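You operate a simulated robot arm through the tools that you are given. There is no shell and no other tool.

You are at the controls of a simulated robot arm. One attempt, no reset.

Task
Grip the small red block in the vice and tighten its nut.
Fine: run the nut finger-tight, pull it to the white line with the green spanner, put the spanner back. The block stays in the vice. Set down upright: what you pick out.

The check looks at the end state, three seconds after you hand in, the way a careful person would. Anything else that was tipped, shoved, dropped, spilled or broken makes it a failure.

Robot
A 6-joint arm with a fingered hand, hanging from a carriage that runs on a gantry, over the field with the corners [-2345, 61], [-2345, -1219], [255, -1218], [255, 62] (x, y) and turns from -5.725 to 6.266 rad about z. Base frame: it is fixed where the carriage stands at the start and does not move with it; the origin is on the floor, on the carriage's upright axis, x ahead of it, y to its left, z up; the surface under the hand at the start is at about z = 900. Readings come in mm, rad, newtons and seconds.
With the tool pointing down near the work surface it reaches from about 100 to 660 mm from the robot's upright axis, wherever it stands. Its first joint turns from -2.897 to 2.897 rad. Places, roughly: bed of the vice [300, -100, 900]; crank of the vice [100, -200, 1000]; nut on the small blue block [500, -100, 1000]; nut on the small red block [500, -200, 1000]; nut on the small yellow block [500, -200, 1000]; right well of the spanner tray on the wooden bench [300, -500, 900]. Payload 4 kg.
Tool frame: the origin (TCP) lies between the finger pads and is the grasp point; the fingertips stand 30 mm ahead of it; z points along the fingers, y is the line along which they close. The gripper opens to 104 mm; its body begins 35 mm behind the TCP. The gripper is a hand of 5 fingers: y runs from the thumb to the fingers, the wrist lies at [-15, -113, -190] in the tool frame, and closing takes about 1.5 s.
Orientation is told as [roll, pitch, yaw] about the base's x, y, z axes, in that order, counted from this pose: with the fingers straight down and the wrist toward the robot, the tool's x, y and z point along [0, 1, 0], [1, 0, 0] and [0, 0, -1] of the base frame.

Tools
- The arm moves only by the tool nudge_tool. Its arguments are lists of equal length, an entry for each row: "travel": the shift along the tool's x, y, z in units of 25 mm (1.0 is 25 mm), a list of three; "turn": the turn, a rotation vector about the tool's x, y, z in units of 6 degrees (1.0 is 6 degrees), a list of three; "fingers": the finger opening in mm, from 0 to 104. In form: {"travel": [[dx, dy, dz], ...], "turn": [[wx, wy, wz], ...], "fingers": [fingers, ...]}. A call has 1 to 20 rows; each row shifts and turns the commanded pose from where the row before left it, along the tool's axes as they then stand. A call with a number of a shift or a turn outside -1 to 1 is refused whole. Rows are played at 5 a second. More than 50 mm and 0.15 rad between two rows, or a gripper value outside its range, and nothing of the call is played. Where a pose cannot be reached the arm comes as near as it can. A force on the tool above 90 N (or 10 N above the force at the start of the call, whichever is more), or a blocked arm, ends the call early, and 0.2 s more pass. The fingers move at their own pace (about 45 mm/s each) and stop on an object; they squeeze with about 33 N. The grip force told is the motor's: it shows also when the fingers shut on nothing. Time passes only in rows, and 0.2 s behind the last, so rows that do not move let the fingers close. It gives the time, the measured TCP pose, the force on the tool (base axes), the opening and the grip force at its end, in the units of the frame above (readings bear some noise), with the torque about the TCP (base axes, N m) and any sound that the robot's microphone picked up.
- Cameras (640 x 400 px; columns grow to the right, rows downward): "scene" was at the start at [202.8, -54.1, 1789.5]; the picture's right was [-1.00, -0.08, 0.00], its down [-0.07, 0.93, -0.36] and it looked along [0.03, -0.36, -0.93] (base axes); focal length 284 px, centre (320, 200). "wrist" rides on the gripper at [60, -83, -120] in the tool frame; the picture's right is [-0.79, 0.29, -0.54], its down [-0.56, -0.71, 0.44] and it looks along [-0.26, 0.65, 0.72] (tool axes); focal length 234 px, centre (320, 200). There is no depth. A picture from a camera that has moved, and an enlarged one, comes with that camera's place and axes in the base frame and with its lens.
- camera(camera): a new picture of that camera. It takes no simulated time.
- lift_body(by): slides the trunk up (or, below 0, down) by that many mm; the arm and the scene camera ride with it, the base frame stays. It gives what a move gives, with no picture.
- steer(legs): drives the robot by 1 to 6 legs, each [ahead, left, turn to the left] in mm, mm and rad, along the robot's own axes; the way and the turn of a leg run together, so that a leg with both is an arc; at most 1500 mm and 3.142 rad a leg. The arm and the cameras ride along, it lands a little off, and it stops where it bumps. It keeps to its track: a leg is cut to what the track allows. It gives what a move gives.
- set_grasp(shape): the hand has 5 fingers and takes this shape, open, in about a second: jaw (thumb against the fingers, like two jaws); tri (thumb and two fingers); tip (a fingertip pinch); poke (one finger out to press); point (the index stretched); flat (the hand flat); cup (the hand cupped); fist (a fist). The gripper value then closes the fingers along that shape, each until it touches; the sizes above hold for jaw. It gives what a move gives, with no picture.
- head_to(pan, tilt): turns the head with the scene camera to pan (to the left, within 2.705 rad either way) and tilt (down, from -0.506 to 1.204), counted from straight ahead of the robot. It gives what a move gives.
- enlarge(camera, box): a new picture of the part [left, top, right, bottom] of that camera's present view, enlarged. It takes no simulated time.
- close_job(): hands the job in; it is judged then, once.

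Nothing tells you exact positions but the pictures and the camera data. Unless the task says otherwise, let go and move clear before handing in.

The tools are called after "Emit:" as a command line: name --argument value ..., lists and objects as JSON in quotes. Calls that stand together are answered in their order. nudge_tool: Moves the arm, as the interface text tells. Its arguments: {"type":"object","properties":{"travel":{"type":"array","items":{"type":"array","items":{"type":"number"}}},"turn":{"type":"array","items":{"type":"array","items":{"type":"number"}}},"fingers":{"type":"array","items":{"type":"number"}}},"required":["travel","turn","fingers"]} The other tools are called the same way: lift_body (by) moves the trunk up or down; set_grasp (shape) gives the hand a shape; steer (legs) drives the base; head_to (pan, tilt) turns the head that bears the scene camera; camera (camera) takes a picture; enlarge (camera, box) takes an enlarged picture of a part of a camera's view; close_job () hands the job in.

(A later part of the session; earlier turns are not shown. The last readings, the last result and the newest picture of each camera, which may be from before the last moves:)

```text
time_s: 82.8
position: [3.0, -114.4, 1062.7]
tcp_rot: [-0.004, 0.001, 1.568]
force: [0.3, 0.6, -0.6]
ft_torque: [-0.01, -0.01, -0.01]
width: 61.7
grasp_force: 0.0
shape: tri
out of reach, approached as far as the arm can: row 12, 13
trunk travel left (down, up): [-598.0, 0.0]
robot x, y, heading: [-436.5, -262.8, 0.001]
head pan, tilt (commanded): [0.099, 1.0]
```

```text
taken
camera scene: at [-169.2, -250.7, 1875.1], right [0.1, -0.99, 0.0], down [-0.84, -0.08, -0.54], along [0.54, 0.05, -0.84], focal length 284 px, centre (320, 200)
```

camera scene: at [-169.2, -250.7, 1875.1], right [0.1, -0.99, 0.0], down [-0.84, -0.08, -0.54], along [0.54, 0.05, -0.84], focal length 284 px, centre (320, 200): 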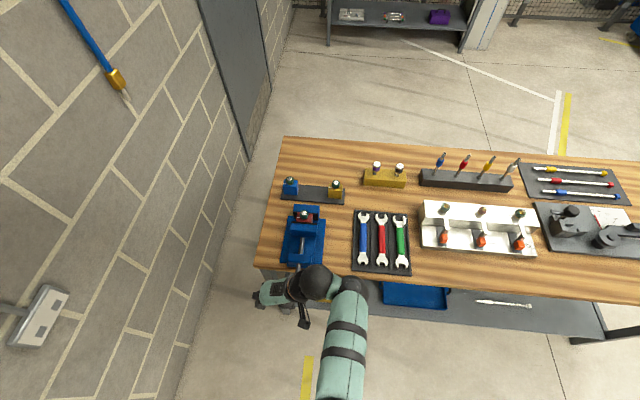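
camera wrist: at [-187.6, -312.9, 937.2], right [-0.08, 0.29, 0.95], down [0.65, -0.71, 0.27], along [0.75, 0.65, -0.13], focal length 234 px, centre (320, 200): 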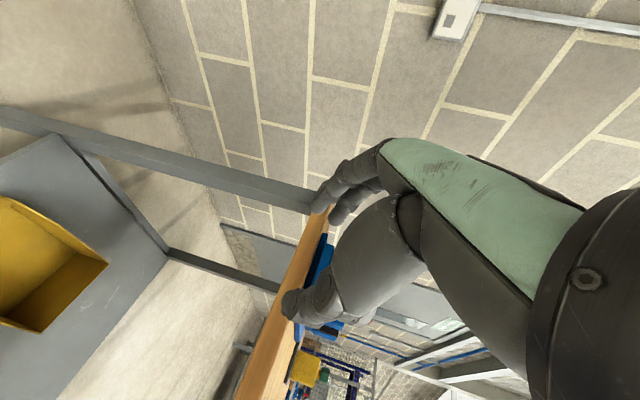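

Emit:
steer --legs '[[350, 110, 0]]'

Emit:
camera --camera "wrist"

Emit:
head_to --pan -0.6 --tilt 1.15

Emit:
camera --camera "scene"

```text
time_s: 85.1
position: [351.5, -0.9, 1061.8]
tcp_rot: [-0.004, 0.003, 1.571]
force: [0.0, -0.7, 0.5]
ft_torque: [0.01, 0.02, 0.02]
width: 61.1
grasp_force: 0.0
shape: tri
trunk travel left (down, up): [-598.0, 0.0]
robot x, y, heading: [-85.2, -145.1, 0.001]
head pan, tilt (commanded): [0.099, 1.0]
```

```text
taken
camera wrist: at [290.6, -84.9, 1180.9], right [0.79, 0.29, 0.55], down [0.56, -0.71, -0.43], along [0.26, 0.65, -0.72], focal length 234 px, centre (320, 200)
```

wrist: 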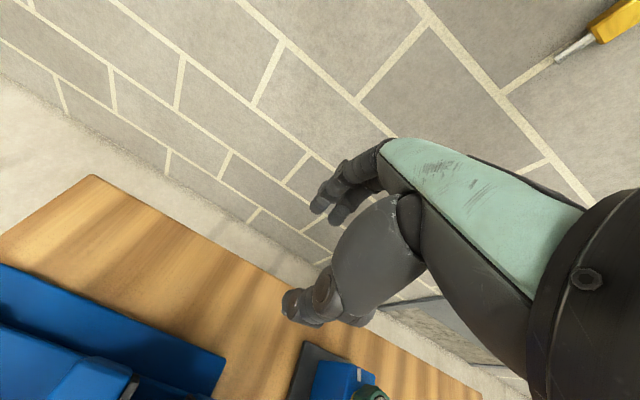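

```text
time_s: 86.2
position: [351.8, -1.4, 1061.3]
tcp_rot: [-0.003, 0.002, 1.571]
force: [0.0, 0.3, -0.5]
ft_torque: [-0.03, -0.02, 0.0]
width: 61.5
grasp_force: 0.0
shape: tri
trunk travel left (down, up): [-598.0, 0.0]
robot x, y, heading: [-87.0, -148.2, 0.006]
head pan, tilt (commanded): [-0.6, 1.15]
```

```text
taken
camera scene: at [160.8, -179.9, 1865.4], right [-0.56, -0.83, 0.0], down [-0.75, 0.51, -0.41], along [0.34, -0.23, -0.91], focal length 284 px, centre (320, 200)
```

scene: 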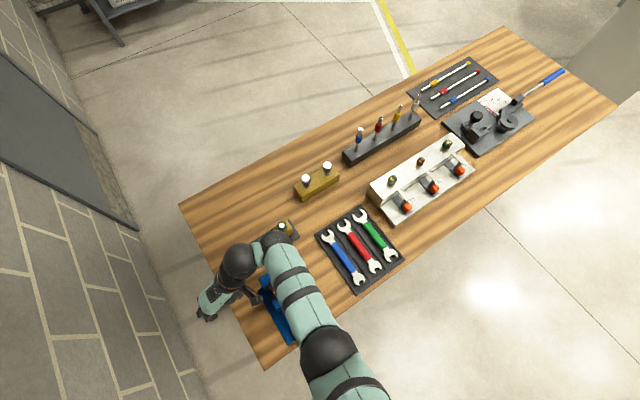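

Emit:
nudge_tool --travel '[[0.2, -0.957, -0.08], [0.2, -0.957, -0.08], [0.2, -0.957, -0.08], [0.2, -0.957, -0.08], [0.2, -0.957, -0.08], [0.2, -0.957, -0.08]]' --turn '[[0, 0, 0], [0, 0, 0], [0, 0, 0], [0, 0, 0], [0, 0, 0], [0, 0, 0]]' --fingers '[62, 62, 62, 62, 62, 62]'

Emit:
camera --camera "wrist"

Emit:
enlarge --camera "wrist" --box '[220, 180, 340, 300]'

```text
time_s: 87.6
position: [352.2, -135.8, 1035.8]
tcp_rot: [-0.003, 0.003, 1.571]
force: [-0.2, -0.3, 0.8]
ft_torque: [-0.02, 0.03, 0.01]
width: 61.6
grasp_force: 0.2
shape: tri
out of reach, approached as far as the arm can: row 1, 2, 3, 4, 5, 6
trunk travel left (down, up): [-598.0, 0.0]
robot x, y, heading: [-83.1, -147.8, 0.0]
head pan, tilt (commanded): [-0.6, 1.15]
```

```text
taken
camera wrist: at [290.1, -219.8, 1154.6], right [0.79, 0.29, 0.55], down [0.56, -0.71, -0.43], along [0.26, 0.65, -0.72], focal length 234 px, centre (320, 200)
```

wrist: 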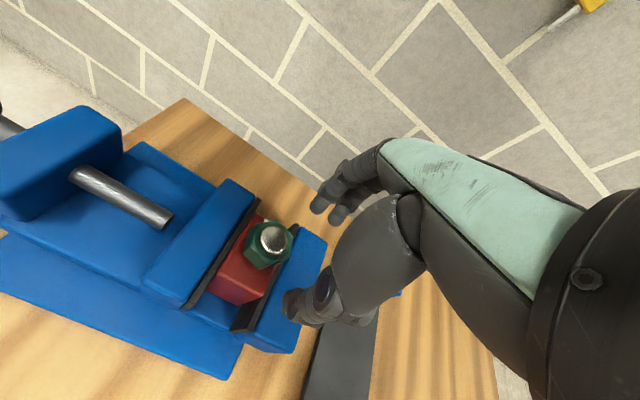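

```text
3.33 times, centred on (280, 240) of wrist
camera zoom: at [290.1, -219.8, 1154.6], right [0.79, 0.29, 0.55], down [0.56, -0.71, -0.43], along [0.26, 0.65, -0.72], focal length 781 px, centre (453, 67)
```

zoom: 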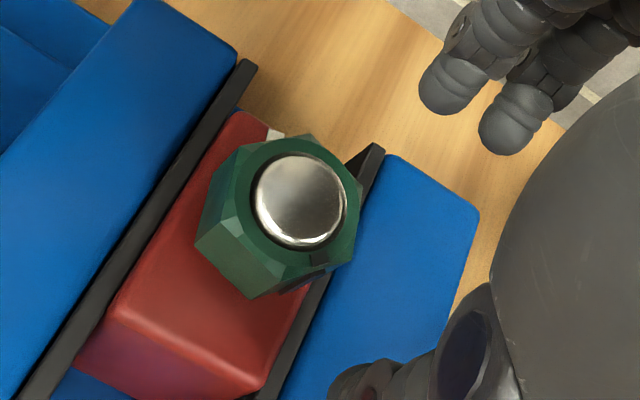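

This spot is at the arm's reach limit with yaw +90. I'll step back in +y, turn toward yaw 0 and raise, then come in over the nut.

Emit:
nudge_tool --travel '[[0, 1, 0], [0, 1, 0], [0, 1, 0], [0, 1, 0], [0, 0, 0], [0, 0, 0], [0, 0, 0], [0, 0, 0], [0, 0, 0], [0, 0, 0], [0, 0, 0], [0, 0, 0], [0, 0, 0], [0, 0, 0], [0, 0, -0.7], [0, 0, -0.7]]' --turn '[[0, 0, 0], [0, 0, 0], [0, 0, 0], [0, 0, 0], [0, 0, 1], [0, 0, 1], [0, 0, 1], [0, 0, 1], [0, 0, 1], [0, 0, 1], [0, 0, 1], [0, 0, 1], [0, 0, 1], [0, 0, 1], [0, 0, 0], [0, 0, 0]]' --fingers '[62, 62, 62, 62, 62, 62, 62, 62, 62, 62, 62, 62, 62, 62, 62, 62]'

Emit:
camera --camera "wrist"

```text
time_s: 91.0
position: [350.2, -38.3, 1070.4]
tcp_rot: [-0.003, 0.0, 0.521]
force: [-0.7, -0.4, 0.4]
ft_torque: [-0.04, 0.03, 0.05]
width: 61.6
grasp_force: 0.1
shape: tri
trunk travel left (down, up): [-598.0, 0.0]
robot x, y, heading: [-86.7, -149.7, 0.005]
head pan, tilt (commanded): [-0.6, 1.15]
```

```text
taken
camera wrist: at [247.0, -26.7, 1188.9], right [0.64, -0.54, 0.55], down [-0.33, -0.84, -0.44], along [0.69, 0.1, -0.72], focal length 234 px, centre (320, 200)
```

wrist: 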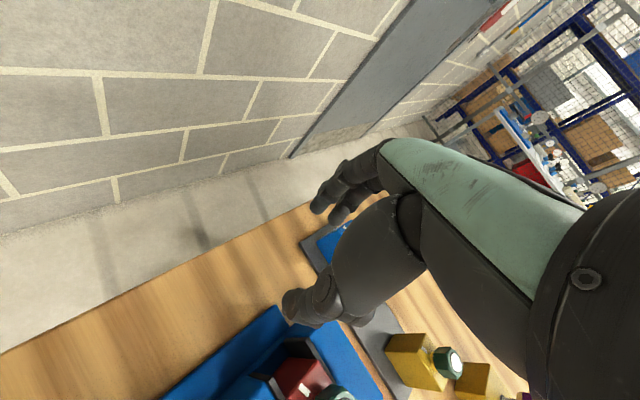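

Emit:
nudge_tool --travel '[[-0.645, -0.638, 0], [-0.645, -0.638, 0], [-0.645, -0.638, 0], [-0.645, -0.638, 0], [-0.645, -0.638, 0]]' --turn '[[0, 0, 0], [0, 0, 0], [0, 0, 0], [0, 0, 0], [0, 0, 0]]' --fingers '[62, 62, 62, 62, 62]'

Emit:
camera --camera "wrist"

Emit:
enlarge --camera "wrist" --box '[240, 160, 400, 320]'

```text
time_s: 92.2
position: [319.9, -148.6, 1070.5]
tcp_rot: [-0.001, -0.003, 0.524]
force: [0.2, 0.0, 0.1]
ft_torque: [-0.02, -0.05, 0.01]
width: 61.4
grasp_force: 0.0
shape: tri
trunk travel left (down, up): [-598.0, 0.0]
robot x, y, heading: [-88.0, -147.4, 0.002]
head pan, tilt (commanded): [-0.6, 1.15]
```

```text
taken
camera wrist: at [217.6, -136.9, 1188.7], right [0.64, -0.54, 0.55], down [-0.33, -0.84, -0.44], along [0.69, 0.1, -0.72], focal length 234 px, centre (320, 200)
```

wrist: 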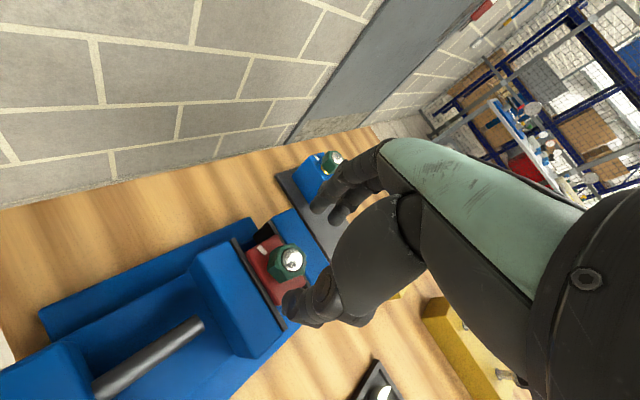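

```text
2.50 times, centred on (320, 240) of wrist
camera zoom: at [217.6, -136.9, 1188.7], right [0.64, -0.54, 0.55], down [-0.33, -0.84, -0.44], along [0.69, 0.1, -0.72], focal length 585 px, centre (320, 100)
```

zoom: 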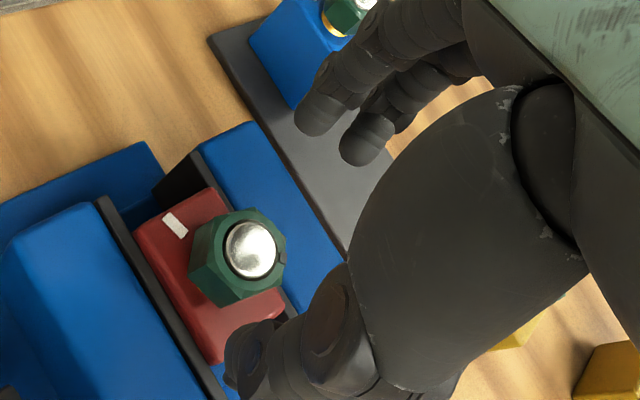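

The nut is right under the TCP. I'll lower so the fingertips sit just above the block top, wind the open hand counter-clockwise for a long stroke, then grip.

Emit:
nudge_tool --travel '[[0, 0, 0.6], [0, 0, 0.6], [0, 0, 0.6], [0, 0, 0], [0, 0, 0], [0, 0, 0], [0, 0, 0], [0, 0, 0], [0, 0, 0], [0, 0, 0], [0, 0, 0], [0, 0, 0]]' --turn '[[0, 0, 0], [0, 0, 0], [0, 0, 0], [0, 0, -1], [0, 0, -1], [0, 0, -1], [0, 0, -1], [0, 0, -1], [0, 0, -1], [0, 0, -1], [0, 0, -1], [0, 0, 0]]' --fingers '[62, 62, 62, 62, 62, 62, 62, 62, 62, 62, 62, 62]'

Emit:
camera --camera "wrist"

Emit:
enlarge --camera "wrist" --box '[240, 160, 400, 320]'

```text
time_s: 94.8
position: [324.8, -146.2, 1021.0]
tcp_rot: [-0.002, -0.001, 1.363]
force: [0.4, 0.0, -0.5]
ft_torque: [0.01, 0.01, 0.02]
width: 61.4
grasp_force: 0.0
shape: tri
out of reach, approached as far as the arm can: row 11
trunk travel left (down, up): [-598.0, 0.0]
robot x, y, heading: [-85.7, -150.0, 0.002]
head pan, tilt (commanded): [-0.6, 1.15]
```

```text
taken
camera wrist: at [248.0, -215.7, 1139.1], right [0.83, 0.12, 0.55], down [0.4, -0.81, -0.43], along [0.39, 0.58, -0.72], focal length 234 px, centre (320, 200)
```

wrist: 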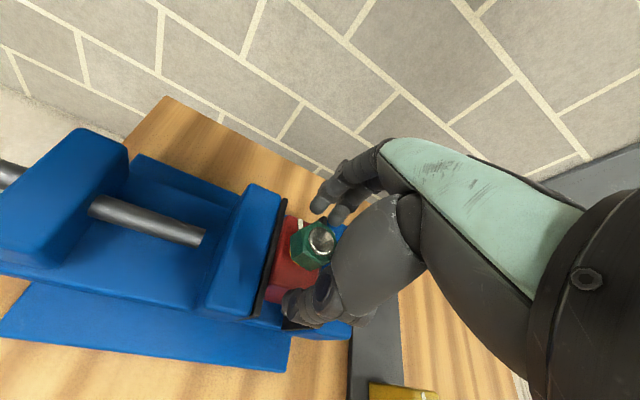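

```text
2.50 times, centred on (320, 240) of wrist
camera zoom: at [248.0, -215.7, 1139.1], right [0.83, 0.12, 0.55], down [0.4, -0.81, -0.43], along [0.39, 0.58, -0.72], focal length 585 px, centre (320, 100)
```

zoom: 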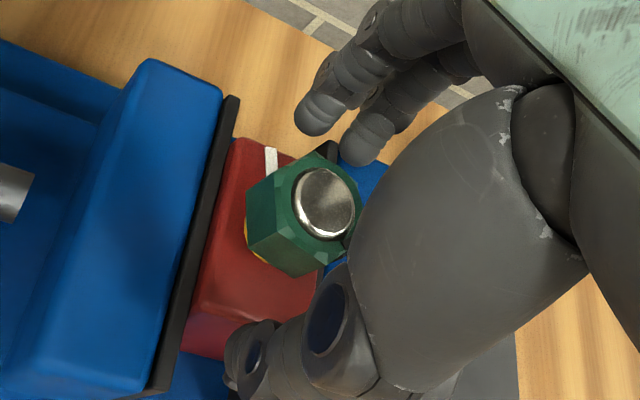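

Emit:
nudge_tool --travel '[[0.14, -0.03, -0.16], [0, 0, 0], [0, 0, 0]]' --turn '[[0, 0, 1], [0, 0, 0], [0, 0, 0]]' --fingers '[55, 48, 44]'

Emit:
enlarge --camera "wrist" --box '[240, 160, 400, 320]'

```text
time_s: 95.6
position: [320.5, -147.0, 1024.6]
tcp_rot: [-0.002, -0.001, 1.254]
force: [-0.3, -0.6, -0.8]
ft_torque: [-0.01, -0.02, 0.0]
width: 44.4
grasp_force: 0.0
shape: tri
trunk travel left (down, up): [-598.0, 0.0]
robot x, y, heading: [-86.0, -148.0, 0.004]
head pan, tilt (commanded): [-0.6, 1.15]
```

```text
2.50 times, centred on (320, 240) of wrist
camera zoom: at [237.2, -207.2, 1143.5], right [0.84, 0.03, 0.55], down [0.31, -0.84, -0.43], along [0.45, 0.53, -0.72], focal length 585 px, centre (320, 100)
```

zoom: 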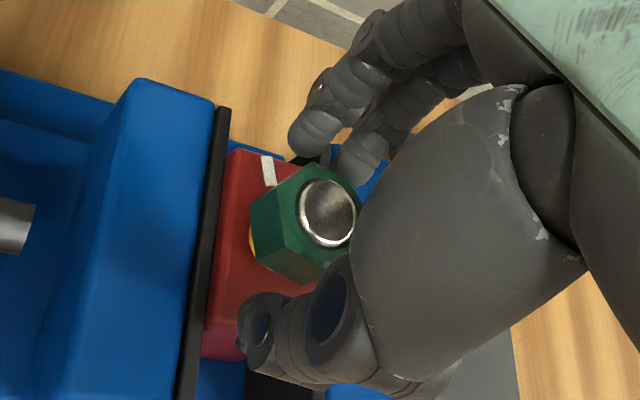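

Emit:
nudge_tool --travel '[[0, 0, 0], [0, 0, 0], [0, 0, 0], [0, 0, 0], [0, 0, 0]]' --turn '[[0, 0, 0], [0, 0, 0], [0, 0, 0], [0, 0, 0], [0, 0, 0]]' --fingers '[35, 25, 18, 18, 18]'

Emit:
enlarge --camera "wrist" --box '[240, 160, 400, 320]'

```text
time_s: 96.8
position: [322.2, -147.3, 1025.1]
tcp_rot: [-0.004, 0.0, 1.254]
force: [2.0, -0.9, -1.2]
ft_torque: [-0.03, -0.06, -0.01]
width: 22.6
grasp_force: 33.3
shape: tri
trunk travel left (down, up): [-598.0, 0.0]
robot x, y, heading: [-84.5, -149.2, 0.001]
head pan, tilt (commanded): [-0.6, 1.15]
```

```text
2.50 times, centred on (320, 240) of wrist
camera zoom: at [237.4, -207.4, 1143.5], right [0.84, 0.03, 0.55], down [0.31, -0.84, -0.43], along [0.45, 0.53, -0.72], focal length 585 px, centre (320, 100)
```

zoom: 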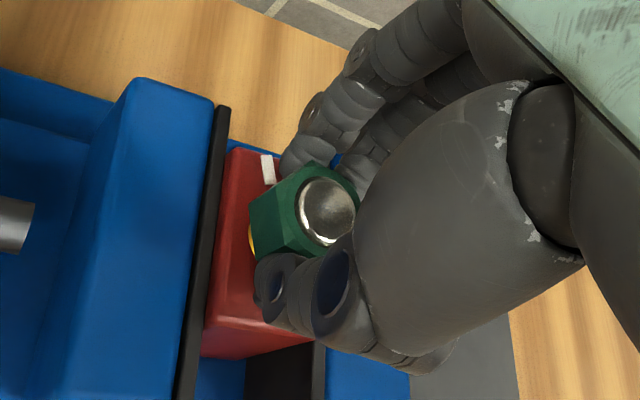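

Gripped on the nut. Turning clockwise 30° to test.

Emit:
nudge_tool --travel '[[0, 0, 0], [0, 0, 0], [0, 0, 0], [0, 0, 0], [0, 0, 0]]' --turn '[[0, 0, 1], [0, 0, 1], [0, 0, 1], [0, 0, 1], [0, 0, 1]]' --fingers '[15, 15, 15, 15, 15]'

Emit:
enlarge --camera "wrist" --box '[240, 160, 400, 320]'

```text
time_s: 98.0
position: [321.1, -147.1, 1024.7]
tcp_rot: [-0.004, -0.001, 0.731]
force: [-2.0, -1.4, 5.2]
ft_torque: [-0.02, 0.03, 0.03]
width: 22.5
grasp_force: 32.7
shape: tri
trunk travel left (down, up): [-598.0, 0.0]
robot x, y, heading: [-86.0, -148.5, 0.003]
head pan, tilt (commanded): [-0.6, 1.15]
```

```text
2.50 times, centred on (320, 240) of wrist
camera zoom: at [218.2, -157.5, 1142.7], right [0.74, -0.39, 0.55], down [-0.15, -0.89, -0.44], along [0.66, 0.24, -0.72], focal length 585 px, centre (320, 100)
```

zoom: 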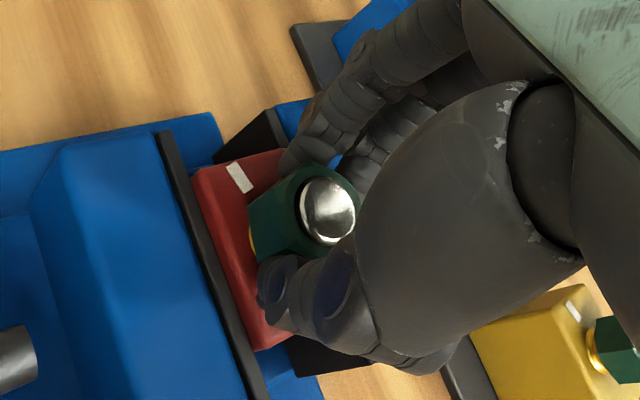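

The nut turns with the hand. Continuing the stroke.

Emit:
nudge_tool --travel '[[0, 0, 0], [0, 0, 0], [0, 0, 0], [0, 0, 0], [0, 0, 0], [0, 0, 0], [0, 0, 0], [0, 0, 0], [0, 0, 0], [0, 0, 0]]' --turn '[[0, 0, 1], [0, 0, 1], [0, 0, 1], [0, 0, 1], [0, 0, 1], [0, 0, 1], [0, 0, 1], [0, 0, 1], [0, 0, 1], [0, 0, 1]]' --fingers '[15, 15, 15, 15, 15, 15, 15, 15, 15, 15]'

Emit:
enlarge --camera "wrist" --box '[240, 160, 400, 320]'

```text
time_s: 100.2
position: [321.3, -147.3, 1025.5]
tcp_rot: [-0.001, -0.005, -0.314]
force: [-2.9, -0.4, 6.0]
ft_torque: [0.03, 0.11, 0.01]
width: 22.4
grasp_force: 32.7
shape: tri
trunk travel left (down, up): [-598.0, 0.0]
robot x, y, heading: [-83.1, -145.8, -0.003]
head pan, tilt (commanded): [-0.6, 1.15]
```

```text
2.50 times, centred on (320, 240) of wrist
camera zoom: at [259.8, -63.2, 1142.6], right [0.03, -0.84, 0.54], down [-0.84, -0.31, -0.44], along [0.54, -0.45, -0.72], focal length 585 px, centre (320, 100)
```

zoom: 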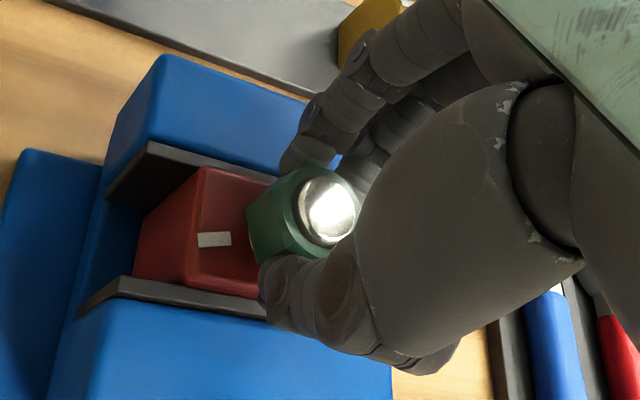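

Emit:
nudge_tool --travel '[[0, 0, 0], [0, 0, 0], [0, 0, 0], [0, 0, 0], [0, 0, 0], [0, 0, 0], [0, 0, 0], [0, 0, 0], [0, 0, 0]]' --turn '[[0, 0, 1], [0, 0, 1], [0, 0, 1], [0, 0, 1], [0, 0, 1], [0, 0, 1], [0, 0, 1], [0, 0, 1], [0, 0, 1]]' --fingers '[15, 15, 15, 15, 15, 15, 15, 15, 15]'

Emit:
enlarge --camera "wrist" --box '[240, 160, 400, 320]'

```text
time_s: 102.2
position: [328.4, -148.1, 1017.8]
tcp_rot: [0.012, -0.005, -1.265]
force: [-24.1, 1.6, 70.7]
ft_torque: [0.43, 1.02, -0.24]
width: 28.3
grasp_force: 32.9
shape: tri
out of reach, approached as far as the arm can: row 9
trunk travel left (down, up): [-598.0, 0.0]
robot x, y, heading: [-86.5, -148.2, 0.001]
head pan, tilt (commanded): [-0.6, 1.15]
```

```text
2.50 times, centred on (320, 240) of wrist
camera zoom: at [358.5, -50.8, 1136.6], right [-0.67, -0.51, 0.54], down [-0.74, 0.5, -0.45], along [-0.04, -0.7, -0.72], focal length 585 px, centre (320, 100)
```

zoom: 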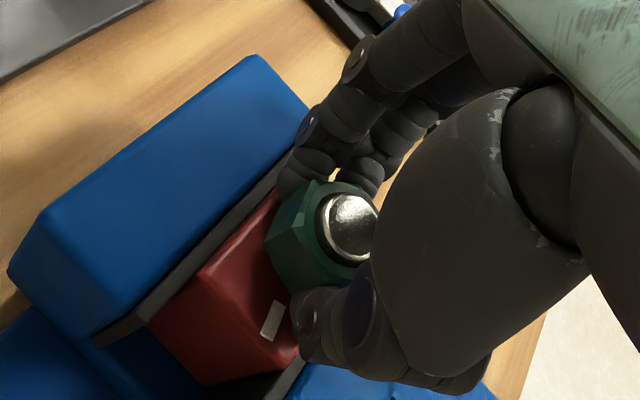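

The arm ran out of reach at the end of that stroke and pressed down on the block. I'll open the fingers, come back to centre and rewind.

Emit:
nudge_tool --travel '[[0, 0, -0.1], [0, 0, -0.1], [0, 0, -0.1], [0, 0, 0], [0, 0, 0], [0, 0, 0], [0, 0, 0], [0, 0, 0]]' --turn '[[0, 0, 0], [0, 0, 0], [0, 0, -1], [0, 0, -1], [0, 0, -1], [0, 0, -1], [0, 0, -1], [0, 0, -1]]' --fingers '[45, 58, 58, 58, 58, 58, 58, 58]'

Emit:
enlarge --camera "wrist" --box '[240, 160, 400, 320]'

Emit:
enlarge --camera "scene" --box '[230, 250, 330, 350]'

```text
time_s: 104.0
position: [328.7, -148.4, 1017.7]
tcp_rot: [0.002, -0.004, -0.626]
force: [4.4, 0.7, 11.7]
ft_torque: [0.3, 0.13, -0.1]
width: 53.7
grasp_force: 0.0
shape: tri
out of reach, approached as far as the arm can: row 2
trunk travel left (down, up): [-598.0, 0.0]
robot x, y, heading: [-86.5, -147.8, 0.001]
head pan, tilt (commanded): [-0.6, 1.15]
```

```text
2.50 times, centred on (320, 240) of wrist
camera zoom: at [296.3, -51.5, 1136.7], right [-0.23, -0.81, 0.54], down [-0.9, -0.04, -0.44], along [0.38, -0.59, -0.72], focal length 585 px, centre (320, 100)
```

zoom: 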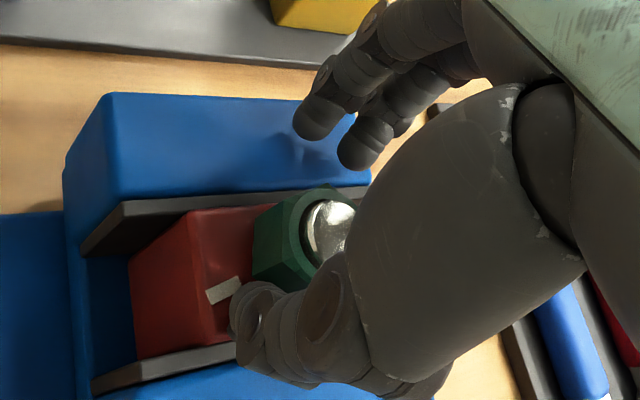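

```text
4.00 times, centred on (280, 300) of scene
camera zoom: at [161.3, -179.8, 1865.6], right [-0.56, -0.83, 0.0], down [-0.75, 0.51, -0.41], along [0.34, -0.23, -0.91], focal length 1137 px, centre (480, -200)
```

zoom: 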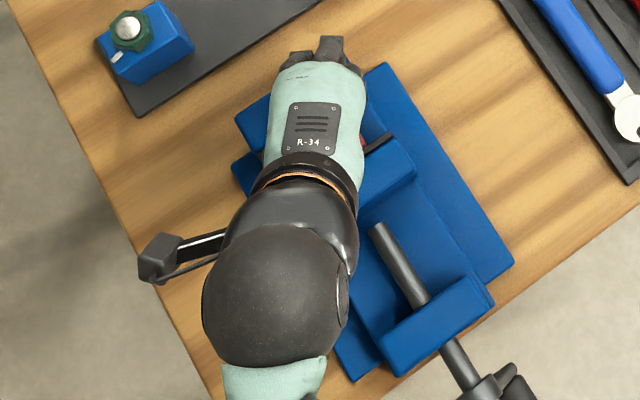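

Emit:
nudge_tool --travel '[[0, 0, -0.28], [-0.137, -0.305, 0], [0, 0, 0]]' --turn '[[0, 0, 0], [0, 0, 0], [0, 0, 0]]' --fingers '[60, 60, 60]'

Emit:
enlarge --camera "wrist" --box '[240, 160, 400, 320]'

```text
time_s: 104.8
position: [320.7, -146.8, 1023.6]
tcp_rot: [0.001, -0.001, -0.629]
force: [0.1, 0.0, -0.1]
ft_torque: [0.0, 0.01, 0.04]
width: 59.5
grasp_force: 0.2
shape: tri
trunk travel left (down, up): [-598.0, 0.0]
robot x, y, heading: [-86.5, -148.0, 0.004]
head pan, tilt (commanded): [-0.6, 1.15]
```

```text
2.50 times, centred on (320, 240) of wrist
camera zoom: at [286.5, -49.3, 1142.3], right [-0.23, -0.81, 0.54], down [-0.9, -0.04, -0.44], along [0.37, -0.59, -0.72], focal length 585 px, centre (320, 100)
```

zoom: 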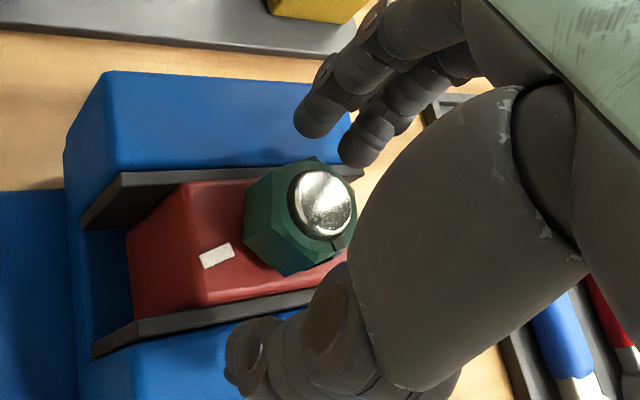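

Free again, and the stud end now stands further out of the nut, so it is running down. Rewinding the open hand for another stroke.

Emit:
nudge_tool --travel '[[0, 0, 0], [0, 0, 0], [0, 0, 0], [0, 0, 0], [0, 0, 0], [0, 0, 0], [0, 0, 0], [0, 0, 0], [0, 0, 0], [0, 0, 0], [0, 0, 0], [0, 0, 0], [0, 0, 0], [0, 0, 0], [0, 0, 0], [0, 0, 0], [0, 0, 0], [0, 0, 0]]' --turn '[[0, 0, -1], [0, 0, -1], [0, 0, -1], [0, 0, -1], [0, 0, -1], [0, 0, -1], [0, 0, -1], [0, 0, -1], [0, 0, -1], [0, 0, -1], [0, 0, -1], [0, 0, -1], [0, 0, -1], [0, 0, -1], [0, 0, -1], [0, 0, -1], [0, 0, -1], [0, 0, 0]]' --fingers '[60, 60, 60, 60, 60, 60, 60, 60, 60, 60, 60, 60, 60, 60, 60, 60, 60, 60]'

Emit:
enlarge --camera "wrist" --box '[240, 160, 400, 320]'

```text
time_s: 108.6
position: [319.3, -147.3, 1023.7]
tcp_rot: [-0.003, 0.0, 1.153]
force: [0.1, -0.1, 0.3]
ft_torque: [0.0, -0.04, -0.04]
width: 59.8
grasp_force: 0.1
shape: tri
trunk travel left (down, up): [-598.0, 0.0]
robot x, y, heading: [-85.5, -148.6, 0.0]
head pan, tilt (commanded): [-0.6, 1.15]
```

```text
2.50 times, centred on (320, 240) of wrist
camera zoom: at [229.7, -199.2, 1142.6], right [0.84, -0.06, 0.55], down [0.23, -0.87, -0.43], along [0.5, 0.49, -0.72], focal length 585 px, centre (320, 100)
```

zoom: 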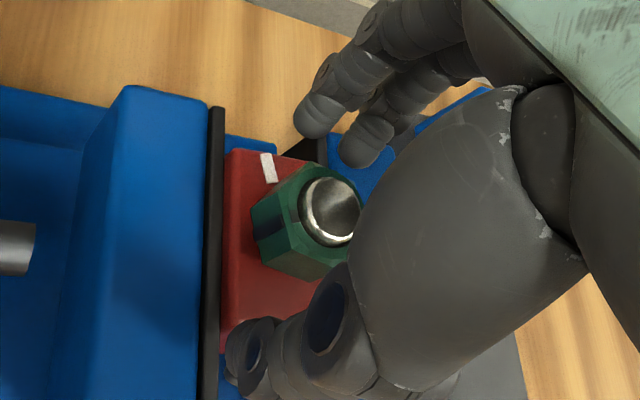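

Emit:
enlarge --camera "wrist" --box '[290, 200, 340, 240]'

```text
10.00 times, centred on (315, 220) of wrist
camera zoom: at [229.7, -199.2, 1142.6], right [0.84, -0.06, 0.55], down [0.23, -0.87, -0.43], along [0.5, 0.49, -0.72], focal length 2342 px, centre (370, 0)
```

zoom: 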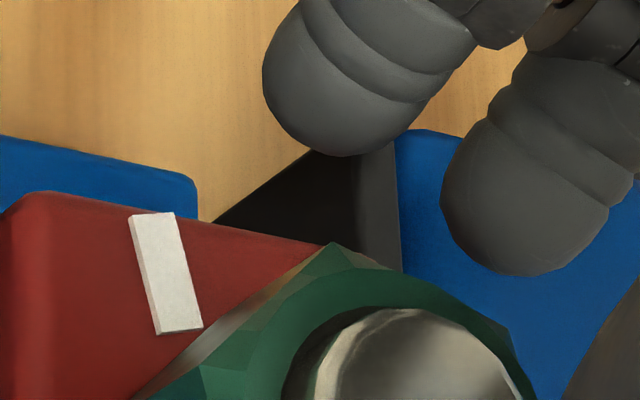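

Emit:
enlarge --camera "wrist" --box '[290, 220, 350, 280]'

```text
6.67 times, centred on (320, 250) of wrist
camera zoom: at [229.7, -199.2, 1142.6], right [0.84, -0.06, 0.55], down [0.23, -0.87, -0.43], along [0.5, 0.49, -0.72], focal length 1561 px, centre (320, -133)
```

zoom: 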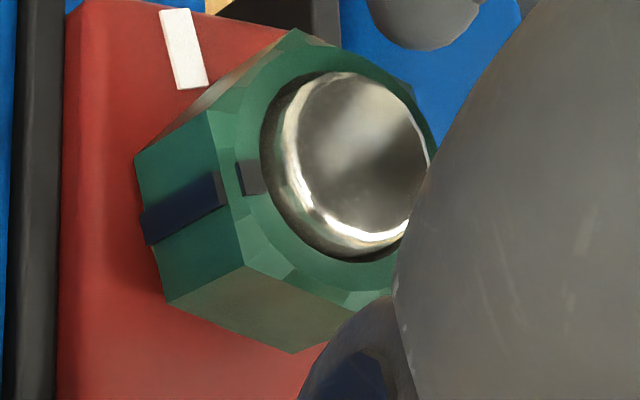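

Now I can see the nut's dark stripe on the flat facing about 192°, with almost no thread left showing. I'll grip again and keep turning in small steps, watching the torque.

Emit:
nudge_tool --travel '[[0, 0, 0], [0, 0, 0], [0, 0, 0], [0, 0, 0], [0, 0, 0], [0, 0, 0], [0, 0, 0]]' --turn '[[0, 0, 0], [0, 0, 0], [0, 0, 0], [0, 0, 0], [0, 0, 0], [0, 0, 0], [0, 0, 0]]' --fingers '[50, 40, 30, 22, 15, 15, 15]'

Emit:
nudge_tool --travel '[[0, 0, 0], [0, 0, 0], [0, 0, 0]]' --turn '[[0, 0, 1], [0, 0, 1], [0, 0, 1]]' --fingers '[15, 15, 15]'

Emit:
enlarge --camera "wrist" --box '[270, 190, 370, 290]'

```text
time_s: 110.2
position: [320.7, -147.8, 1024.2]
tcp_rot: [-0.003, 0.0, 1.15]
force: [3.9, -0.9, -2.3]
ft_torque: [0.01, -0.12, -0.04]
width: 22.5
grasp_force: 33.1
shape: tri
trunk travel left (down, up): [-598.0, 0.0]
robot x, y, heading: [-85.5, -147.7, 0.001]
head pan, tilt (commanded): [-0.6, 1.15]
```

```text
time_s: 111.0
position: [317.6, -146.1, 1023.4]
tcp_rot: [0.0, -0.003, 0.838]
force: [-4.5, 4.4, 0.1]
ft_torque: [0.17, 0.07, 0.34]
width: 21.6
grasp_force: 33.0
shape: tri
trunk travel left (down, up): [-598.0, 0.0]
robot x, y, heading: [-85.8, -142.9, -0.002]
head pan, tilt (commanded): [-0.6, 1.15]
```

```text
4.00 times, centred on (320, 240) of wrist
camera zoom: at [216.6, -167.8, 1142.1], right [0.78, -0.31, 0.54], down [-0.06, -0.9, -0.44], along [0.62, 0.31, -0.72], focal length 937 px, centre (320, 40)
```

zoom: 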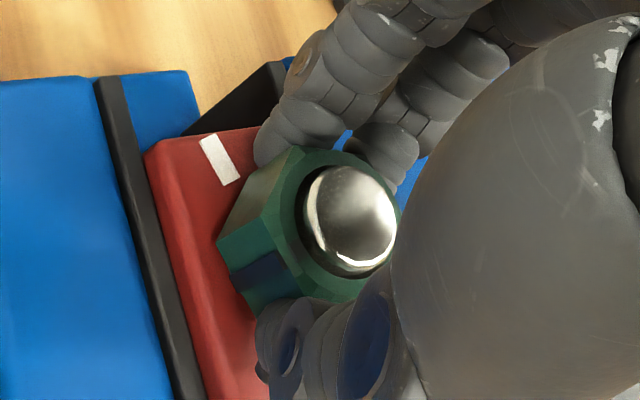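

Emit:
nudge_tool --travel '[[0, 0, 0], [0, 0, 0], [0, 0, 0], [0, 0, 0]]' --turn '[[0, 0, 1], [0, 0, 1], [0, 0, 1], [0, 0, 1]]' --fingers '[15, 15, 15, 15]'

Emit:
enlarge --camera "wrist" --box '[270, 190, 370, 290]'

```text
time_s: 112.0
position: [317.1, -145.1, 1023.0]
tcp_rot: [0.0, -0.001, 0.418]
force: [-4.8, 9.3, -1.5]
ft_torque: [0.41, -0.01, 0.55]
width: 19.3
grasp_force: 33.3
shape: tri
trunk travel left (down, up): [-598.0, 0.0]
robot x, y, heading: [-88.8, -149.9, 0.005]
head pan, tilt (commanded): [-0.6, 1.15]
```

```text
4.00 times, centred on (320, 240) of wrist
camera zoom: at [216.6, -124.7, 1141.8], right [0.58, -0.6, 0.54], down [-0.42, -0.8, -0.44], along [0.7, 0.03, -0.72], focal length 937 px, centre (320, 40)
```

zoom: 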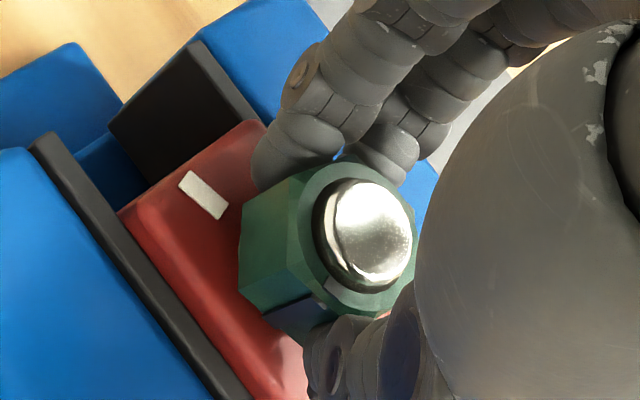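

The fingers now slip on the nut at about 0.55 N·m without turning it, with the notch at about 190°, so the nut is finger-tight. I'll open, lift clear and look at the nut from above before fetching the green spanner.

Emit:
nudge_tool --travel '[[0, 0, 0], [0, 0, 0], [0, 0, 0], [0, 0, -0.6], [0, 0, -0.7], [0, 0, -0.7], [0, 0, 0]]' --turn '[[0, 0, 0], [0, 0, 0], [0, 0, 0], [0, 0, 0], [0, 0, 0], [0, 0, 0], [0, 0, 0]]' --fingers '[45, 60, 60, 60, 60, 60, 60]'

Emit:
enlarge --camera "wrist" --box '[240, 190, 340, 290]'

```text
time_s: 113.6
position: [320.0, -146.5, 1073.4]
tcp_rot: [-0.003, -0.004, 0.419]
force: [-0.7, 1.1, -0.5]
ft_torque: [0.02, 0.0, -0.02]
width: 59.9
grasp_force: 0.1
shape: tri
trunk travel left (down, up): [-598.0, 0.0]
robot x, y, heading: [-91.0, -150.8, 0.003]
head pan, tilt (commanded): [-0.6, 1.15]
```

```text
4.00 times, centred on (290, 240) of wrist
camera zoom: at [217.7, -126.0, 1192.0], right [0.58, -0.6, 0.55], down [-0.42, -0.8, -0.44], along [0.7, 0.03, -0.72], focal length 937 px, centre (440, 40)
```

zoom: 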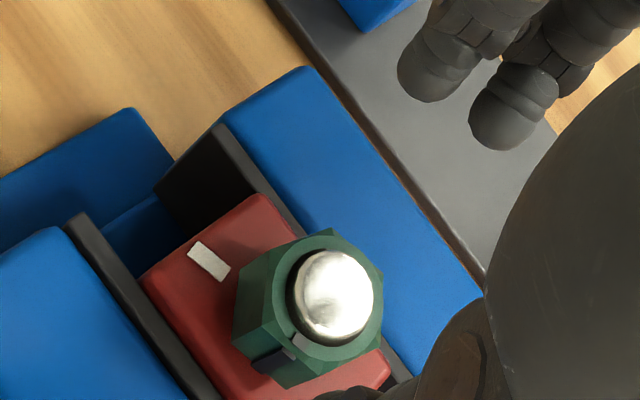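

The stripe needs about 85° more clockwise to reach the white line. I'll move over the tray, turning to yaw -90°, to look at the green spanner.

Emit:
nudge_tool --travel '[[-0.911, -0.473, 0], [-0.911, -0.473, 0], [-0.911, -0.473, 0], [-0.911, -0.473, 0], [-0.911, -0.473, 0], [-0.911, -0.473, 0], [-0.911, -0.473, 0], [-0.911, -0.473, 0], [-0.911, -0.473, 0], [-0.911, -0.473, 0], [-0.911, -0.473, 0], [-0.911, -0.473, 0], [-0.911, -0.473, 0]]' --turn '[[0, 0, 0], [0, 0, 0], [0, 0, 0], [0, 0, 0], [0, 0, 0], [0, 0, 0], [0, 0, 0], [0, 0, 0], [0, 0, 0], [0, 0, 0], [0, 0, 0], [0, 0, 0], [0, 0, 0]]' --fingers '[60, 60, 60, 60, 60, 60, 60, 60, 60, 60, 60, 60, 60]'

Emit:
nudge_tool --travel '[[0, 0, 0], [0, 0, 0], [0, 0, 0], [0, 0, 0], [0, 0, 0], [0, 0, 0], [0, 0, 0], [0, 0, 0], [0, 0, 0], [0, 0, 0], [0, 0, 0], [0, 0, 0], [0, 0, 0], [0, 0, 0], [0, 0, 0], [0, 0, 0], [0, 0, 0], [0, 0, 0], [0, 0, 0]]' --turn '[[0, 0, 1], [0, 0, 1], [0, 0, 1], [0, 0, 1], [0, 0, 1], [0, 0, 1], [0, 0, 1], [0, 0, 1], [0, 0, 1], [0, 0, 1], [0, 0, 1], [0, 0, 1], [0, 0, 1], [0, 0, 1], [0, 0, 1], [0, 0, 1], [0, 0, 1], [0, 0, 1], [0, 0, 1]]' --fingers '[60, 60, 60, 60, 60, 60, 60, 60, 60, 60, 60, 60, 60, 60, 60, 60, 60, 60, 60]'

Emit:
camera --camera "wrist"

Emit:
camera --camera "scene"

```text
time_s: 116.4
position: [299.3, -479.0, 1074.9]
tcp_rot: [-0.003, -0.005, 0.419]
force: [0.1, 1.0, -0.4]
ft_torque: [-0.02, 0.0, 0.0]
width: 59.7
grasp_force: 0.1
shape: tri
trunk travel left (down, up): [-598.0, 0.0]
robot x, y, heading: [-87.5, -152.4, 0.001]
head pan, tilt (commanded): [-0.6, 1.15]
```

```text
time_s: 120.4
position: [298.9, -480.1, 1075.8]
tcp_rot: [0.003, -0.001, -1.57]
force: [-0.3, -0.6, 0.6]
ft_torque: [0.01, -0.01, 0.0]
width: 59.8
grasp_force: 0.1
shape: tri
trunk travel left (down, up): [-598.0, 0.0]
robot x, y, heading: [-87.8, -149.9, -0.003]
head pan, tilt (commanded): [-0.6, 1.15]
```

```text
taken
camera wrist: at [358.9, -397.8, 1193.8], right [-0.79, -0.29, 0.54], down [-0.56, 0.71, -0.44], along [-0.26, -0.65, -0.72], focal length 234 px, centre (320, 200)
```

wrist: 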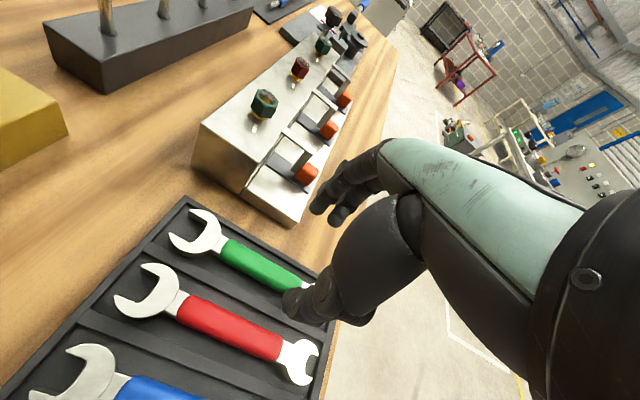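

```text
taken
camera scene: at [160.7, -179.9, 1865.4], right [-0.56, -0.83, 0.0], down [-0.75, 0.51, -0.41], along [0.34, -0.23, -0.91], focal length 284 px, centre (320, 200)
```

scene: 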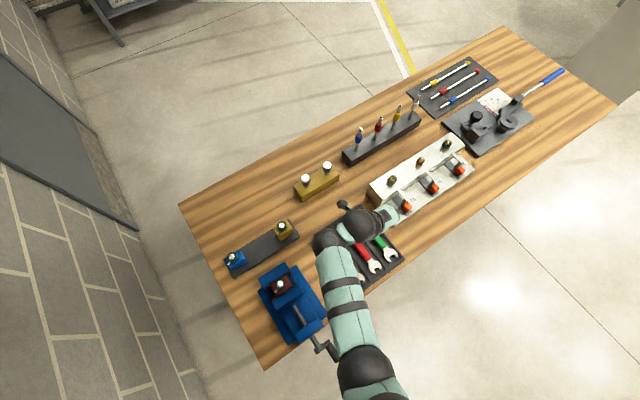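

Emit:
enlarge --camera "wrist" --box '[140, 190, 300, 310]'

Emit:
enlarge --camera "scene" --box '[330, 190, 410, 290]'

```text
3.33 times, centred on (220, 250) of wrist
camera zoom: at [358.9, -397.8, 1193.8], right [-0.79, -0.29, 0.54], down [-0.56, 0.71, -0.44], along [-0.26, -0.65, -0.72], focal length 781 px, centre (653, 33)
```

zoom: 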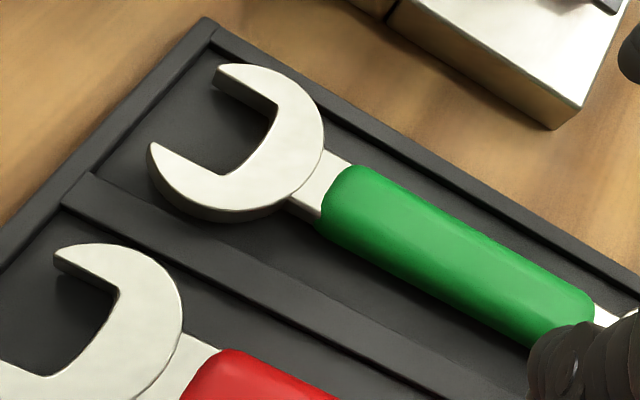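

```text
4.00 times, centred on (370, 240) of scene
camera zoom: at [160.7, -179.9, 1865.4], right [-0.56, -0.83, 0.0], down [-0.75, 0.51, -0.41], along [0.34, -0.23, -0.91], focal length 1137 px, centre (120, 40)
```

zoom: 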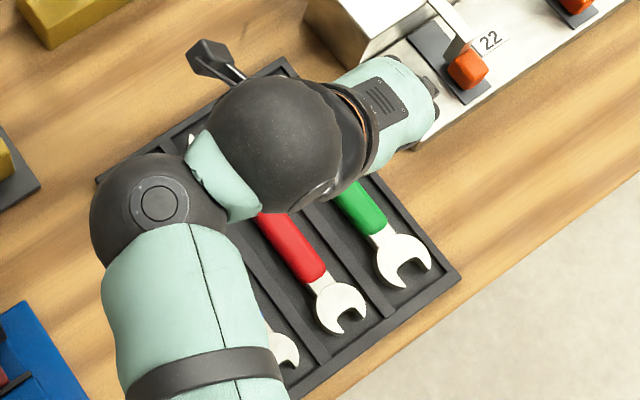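

Emit:
enlarge --camera "scene" --box '[405, 235, 445, 275]'

Emit:
enlarge --camera "scene" --box '[260, 265, 310, 305]'

```text
10.00 times, centred on (425, 255) of scene
camera zoom: at [160.7, -179.9, 1865.4], right [-0.56, -0.83, 0.0], down [-0.75, 0.51, -0.41], along [0.34, -0.23, -0.91], focal length 2843 px, centre (-730, -350)
```

zoom: 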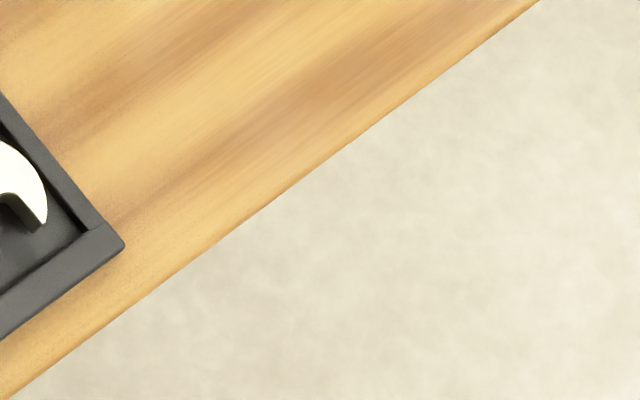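

```text
10.00 times, centred on (285, 285) of scene
camera zoom: at [160.7, -179.9, 1865.4], right [-0.56, -0.83, 0.0], down [-0.75, 0.51, -0.41], along [0.34, -0.23, -0.91], focal length 2843 px, centre (670, -650)
```

zoom: 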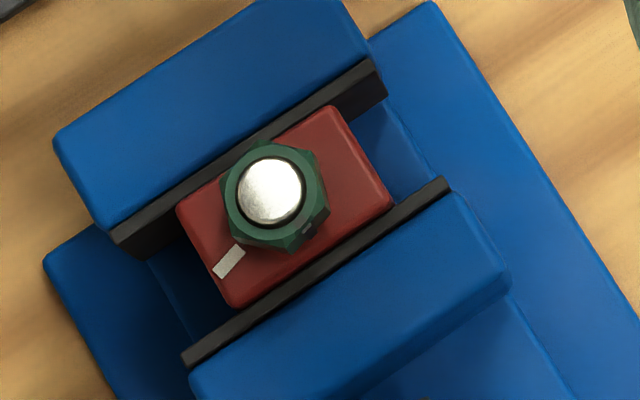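

Emit:
enlarge --camera "scene" --box '[365, 235, 413, 283]'

```text
8.33 times, centred on (389, 259) of scene
camera zoom: at [160.7, -179.9, 1865.4], right [-0.56, -0.83, 0.0], down [-0.75, 0.51, -0.41], along [0.34, -0.23, -0.91], focal length 2369 px, centre (-255, -292)
```

zoom: 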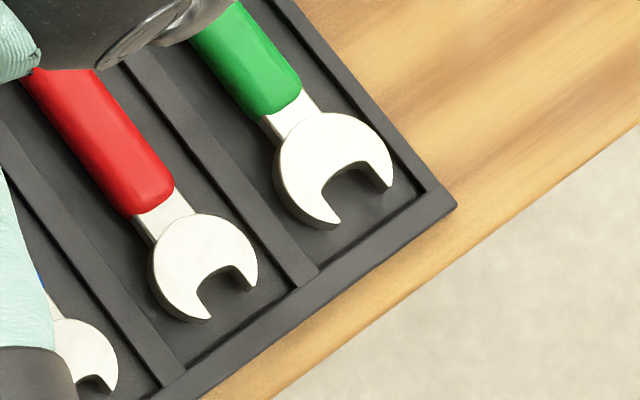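

Emit:
enlarge --camera "scene" --box '[272, 274, 292, 294]'

```text
16.00 times, centred on (282, 284) of scene
camera zoom: at [160.7, -179.9, 1865.4], right [-0.56, -0.83, 0.0], down [-0.75, 0.51, -0.41], along [0.34, -0.23, -0.91], focal length 4549 px, centre (928, -1144)
```

zoom: 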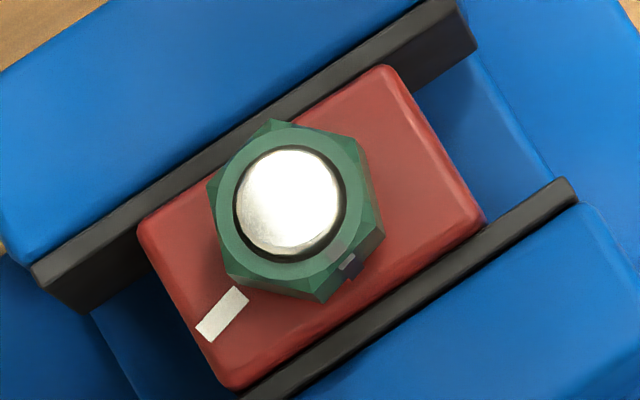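

The green spanner's +x end has an opening of about 28 mm, matching the nut (about 27–28 mm across flats). The other end is only about 22 mm. The spanner lies along x at y≈-502 in a well whose rim is at z≈910. I'll set the jaw shape and come down over its handle for a closer look.

Emit:
set_grasp --shape "jaw"

Emit:
nudge_tool --travel '[[0.52, 0.82, 0], [0, 0, 0.85], [0, 0, 0.85], [0, 0, 0.85], [0, 0, 0.85], [0, 0, 0]]' --turn '[[0, 0, 0], [0, 0, 0], [0, 0, 0], [0, 0, 0], [0, 0, 0], [0, 0, 0]]' --fingers '[80, 60, 50, 46, 46, 46]'

Emit:
camera --camera "wrist"

Emit:
enlarge --camera "wrist" --box '[200, 170, 360, 330]'

```text
time_s: 121.3
position: [299.0, -482.4, 1074.6]
tcp_rot: [0.003, -0.001, -1.57]
force: [-1.1, -1.3, 0.6]
ft_torque: [-0.01, 0.0, 0.0]
width: 103.9
grasp_force: 0.0
shape: jaw
trunk travel left (down, up): [-598.0, 0.0]
robot x, y, heading: [-86.0, -149.3, -0.0]
head pan, tilt (commanded): [-0.6, 1.15]
```

```text
time_s: 122.7
position: [314.7, -501.4, 989.2]
tcp_rot: [0.002, 0.001, -1.571]
force: [-0.5, -0.6, -0.1]
ft_torque: [-0.02, 0.03, 0.03]
width: 46.4
grasp_force: 0.1
shape: jaw
trunk travel left (down, up): [-598.0, 0.0]
robot x, y, heading: [-88.7, -145.4, 0.006]
head pan, tilt (commanded): [-0.6, 1.15]
```

```text
taken
camera wrist: at [373.4, -417.9, 1108.3], right [-0.79, -0.29, 0.54], down [-0.56, 0.71, -0.44], along [-0.26, -0.65, -0.72], focal length 234 px, centre (320, 200)
```

wrist: 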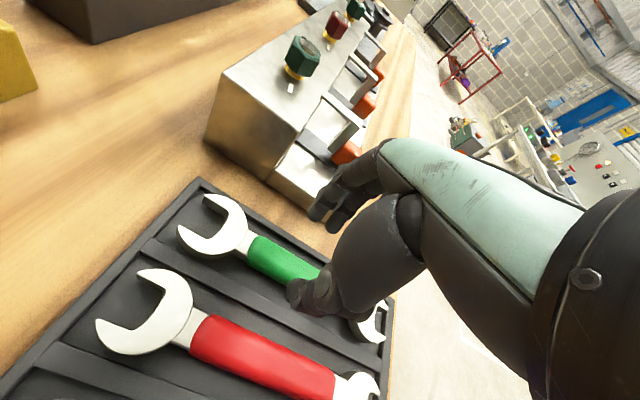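

```text
2.50 times, centred on (280, 250) of wrist
camera zoom: at [373.4, -417.9, 1108.3], right [-0.79, -0.29, 0.54], down [-0.56, 0.71, -0.44], along [-0.26, -0.65, -0.72], focal length 585 px, centre (420, 75)
```

zoom: 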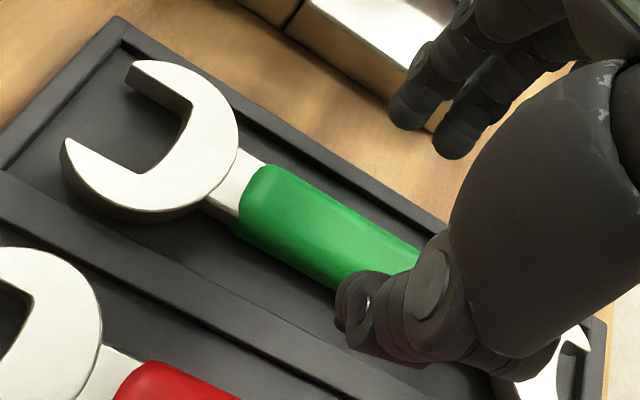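

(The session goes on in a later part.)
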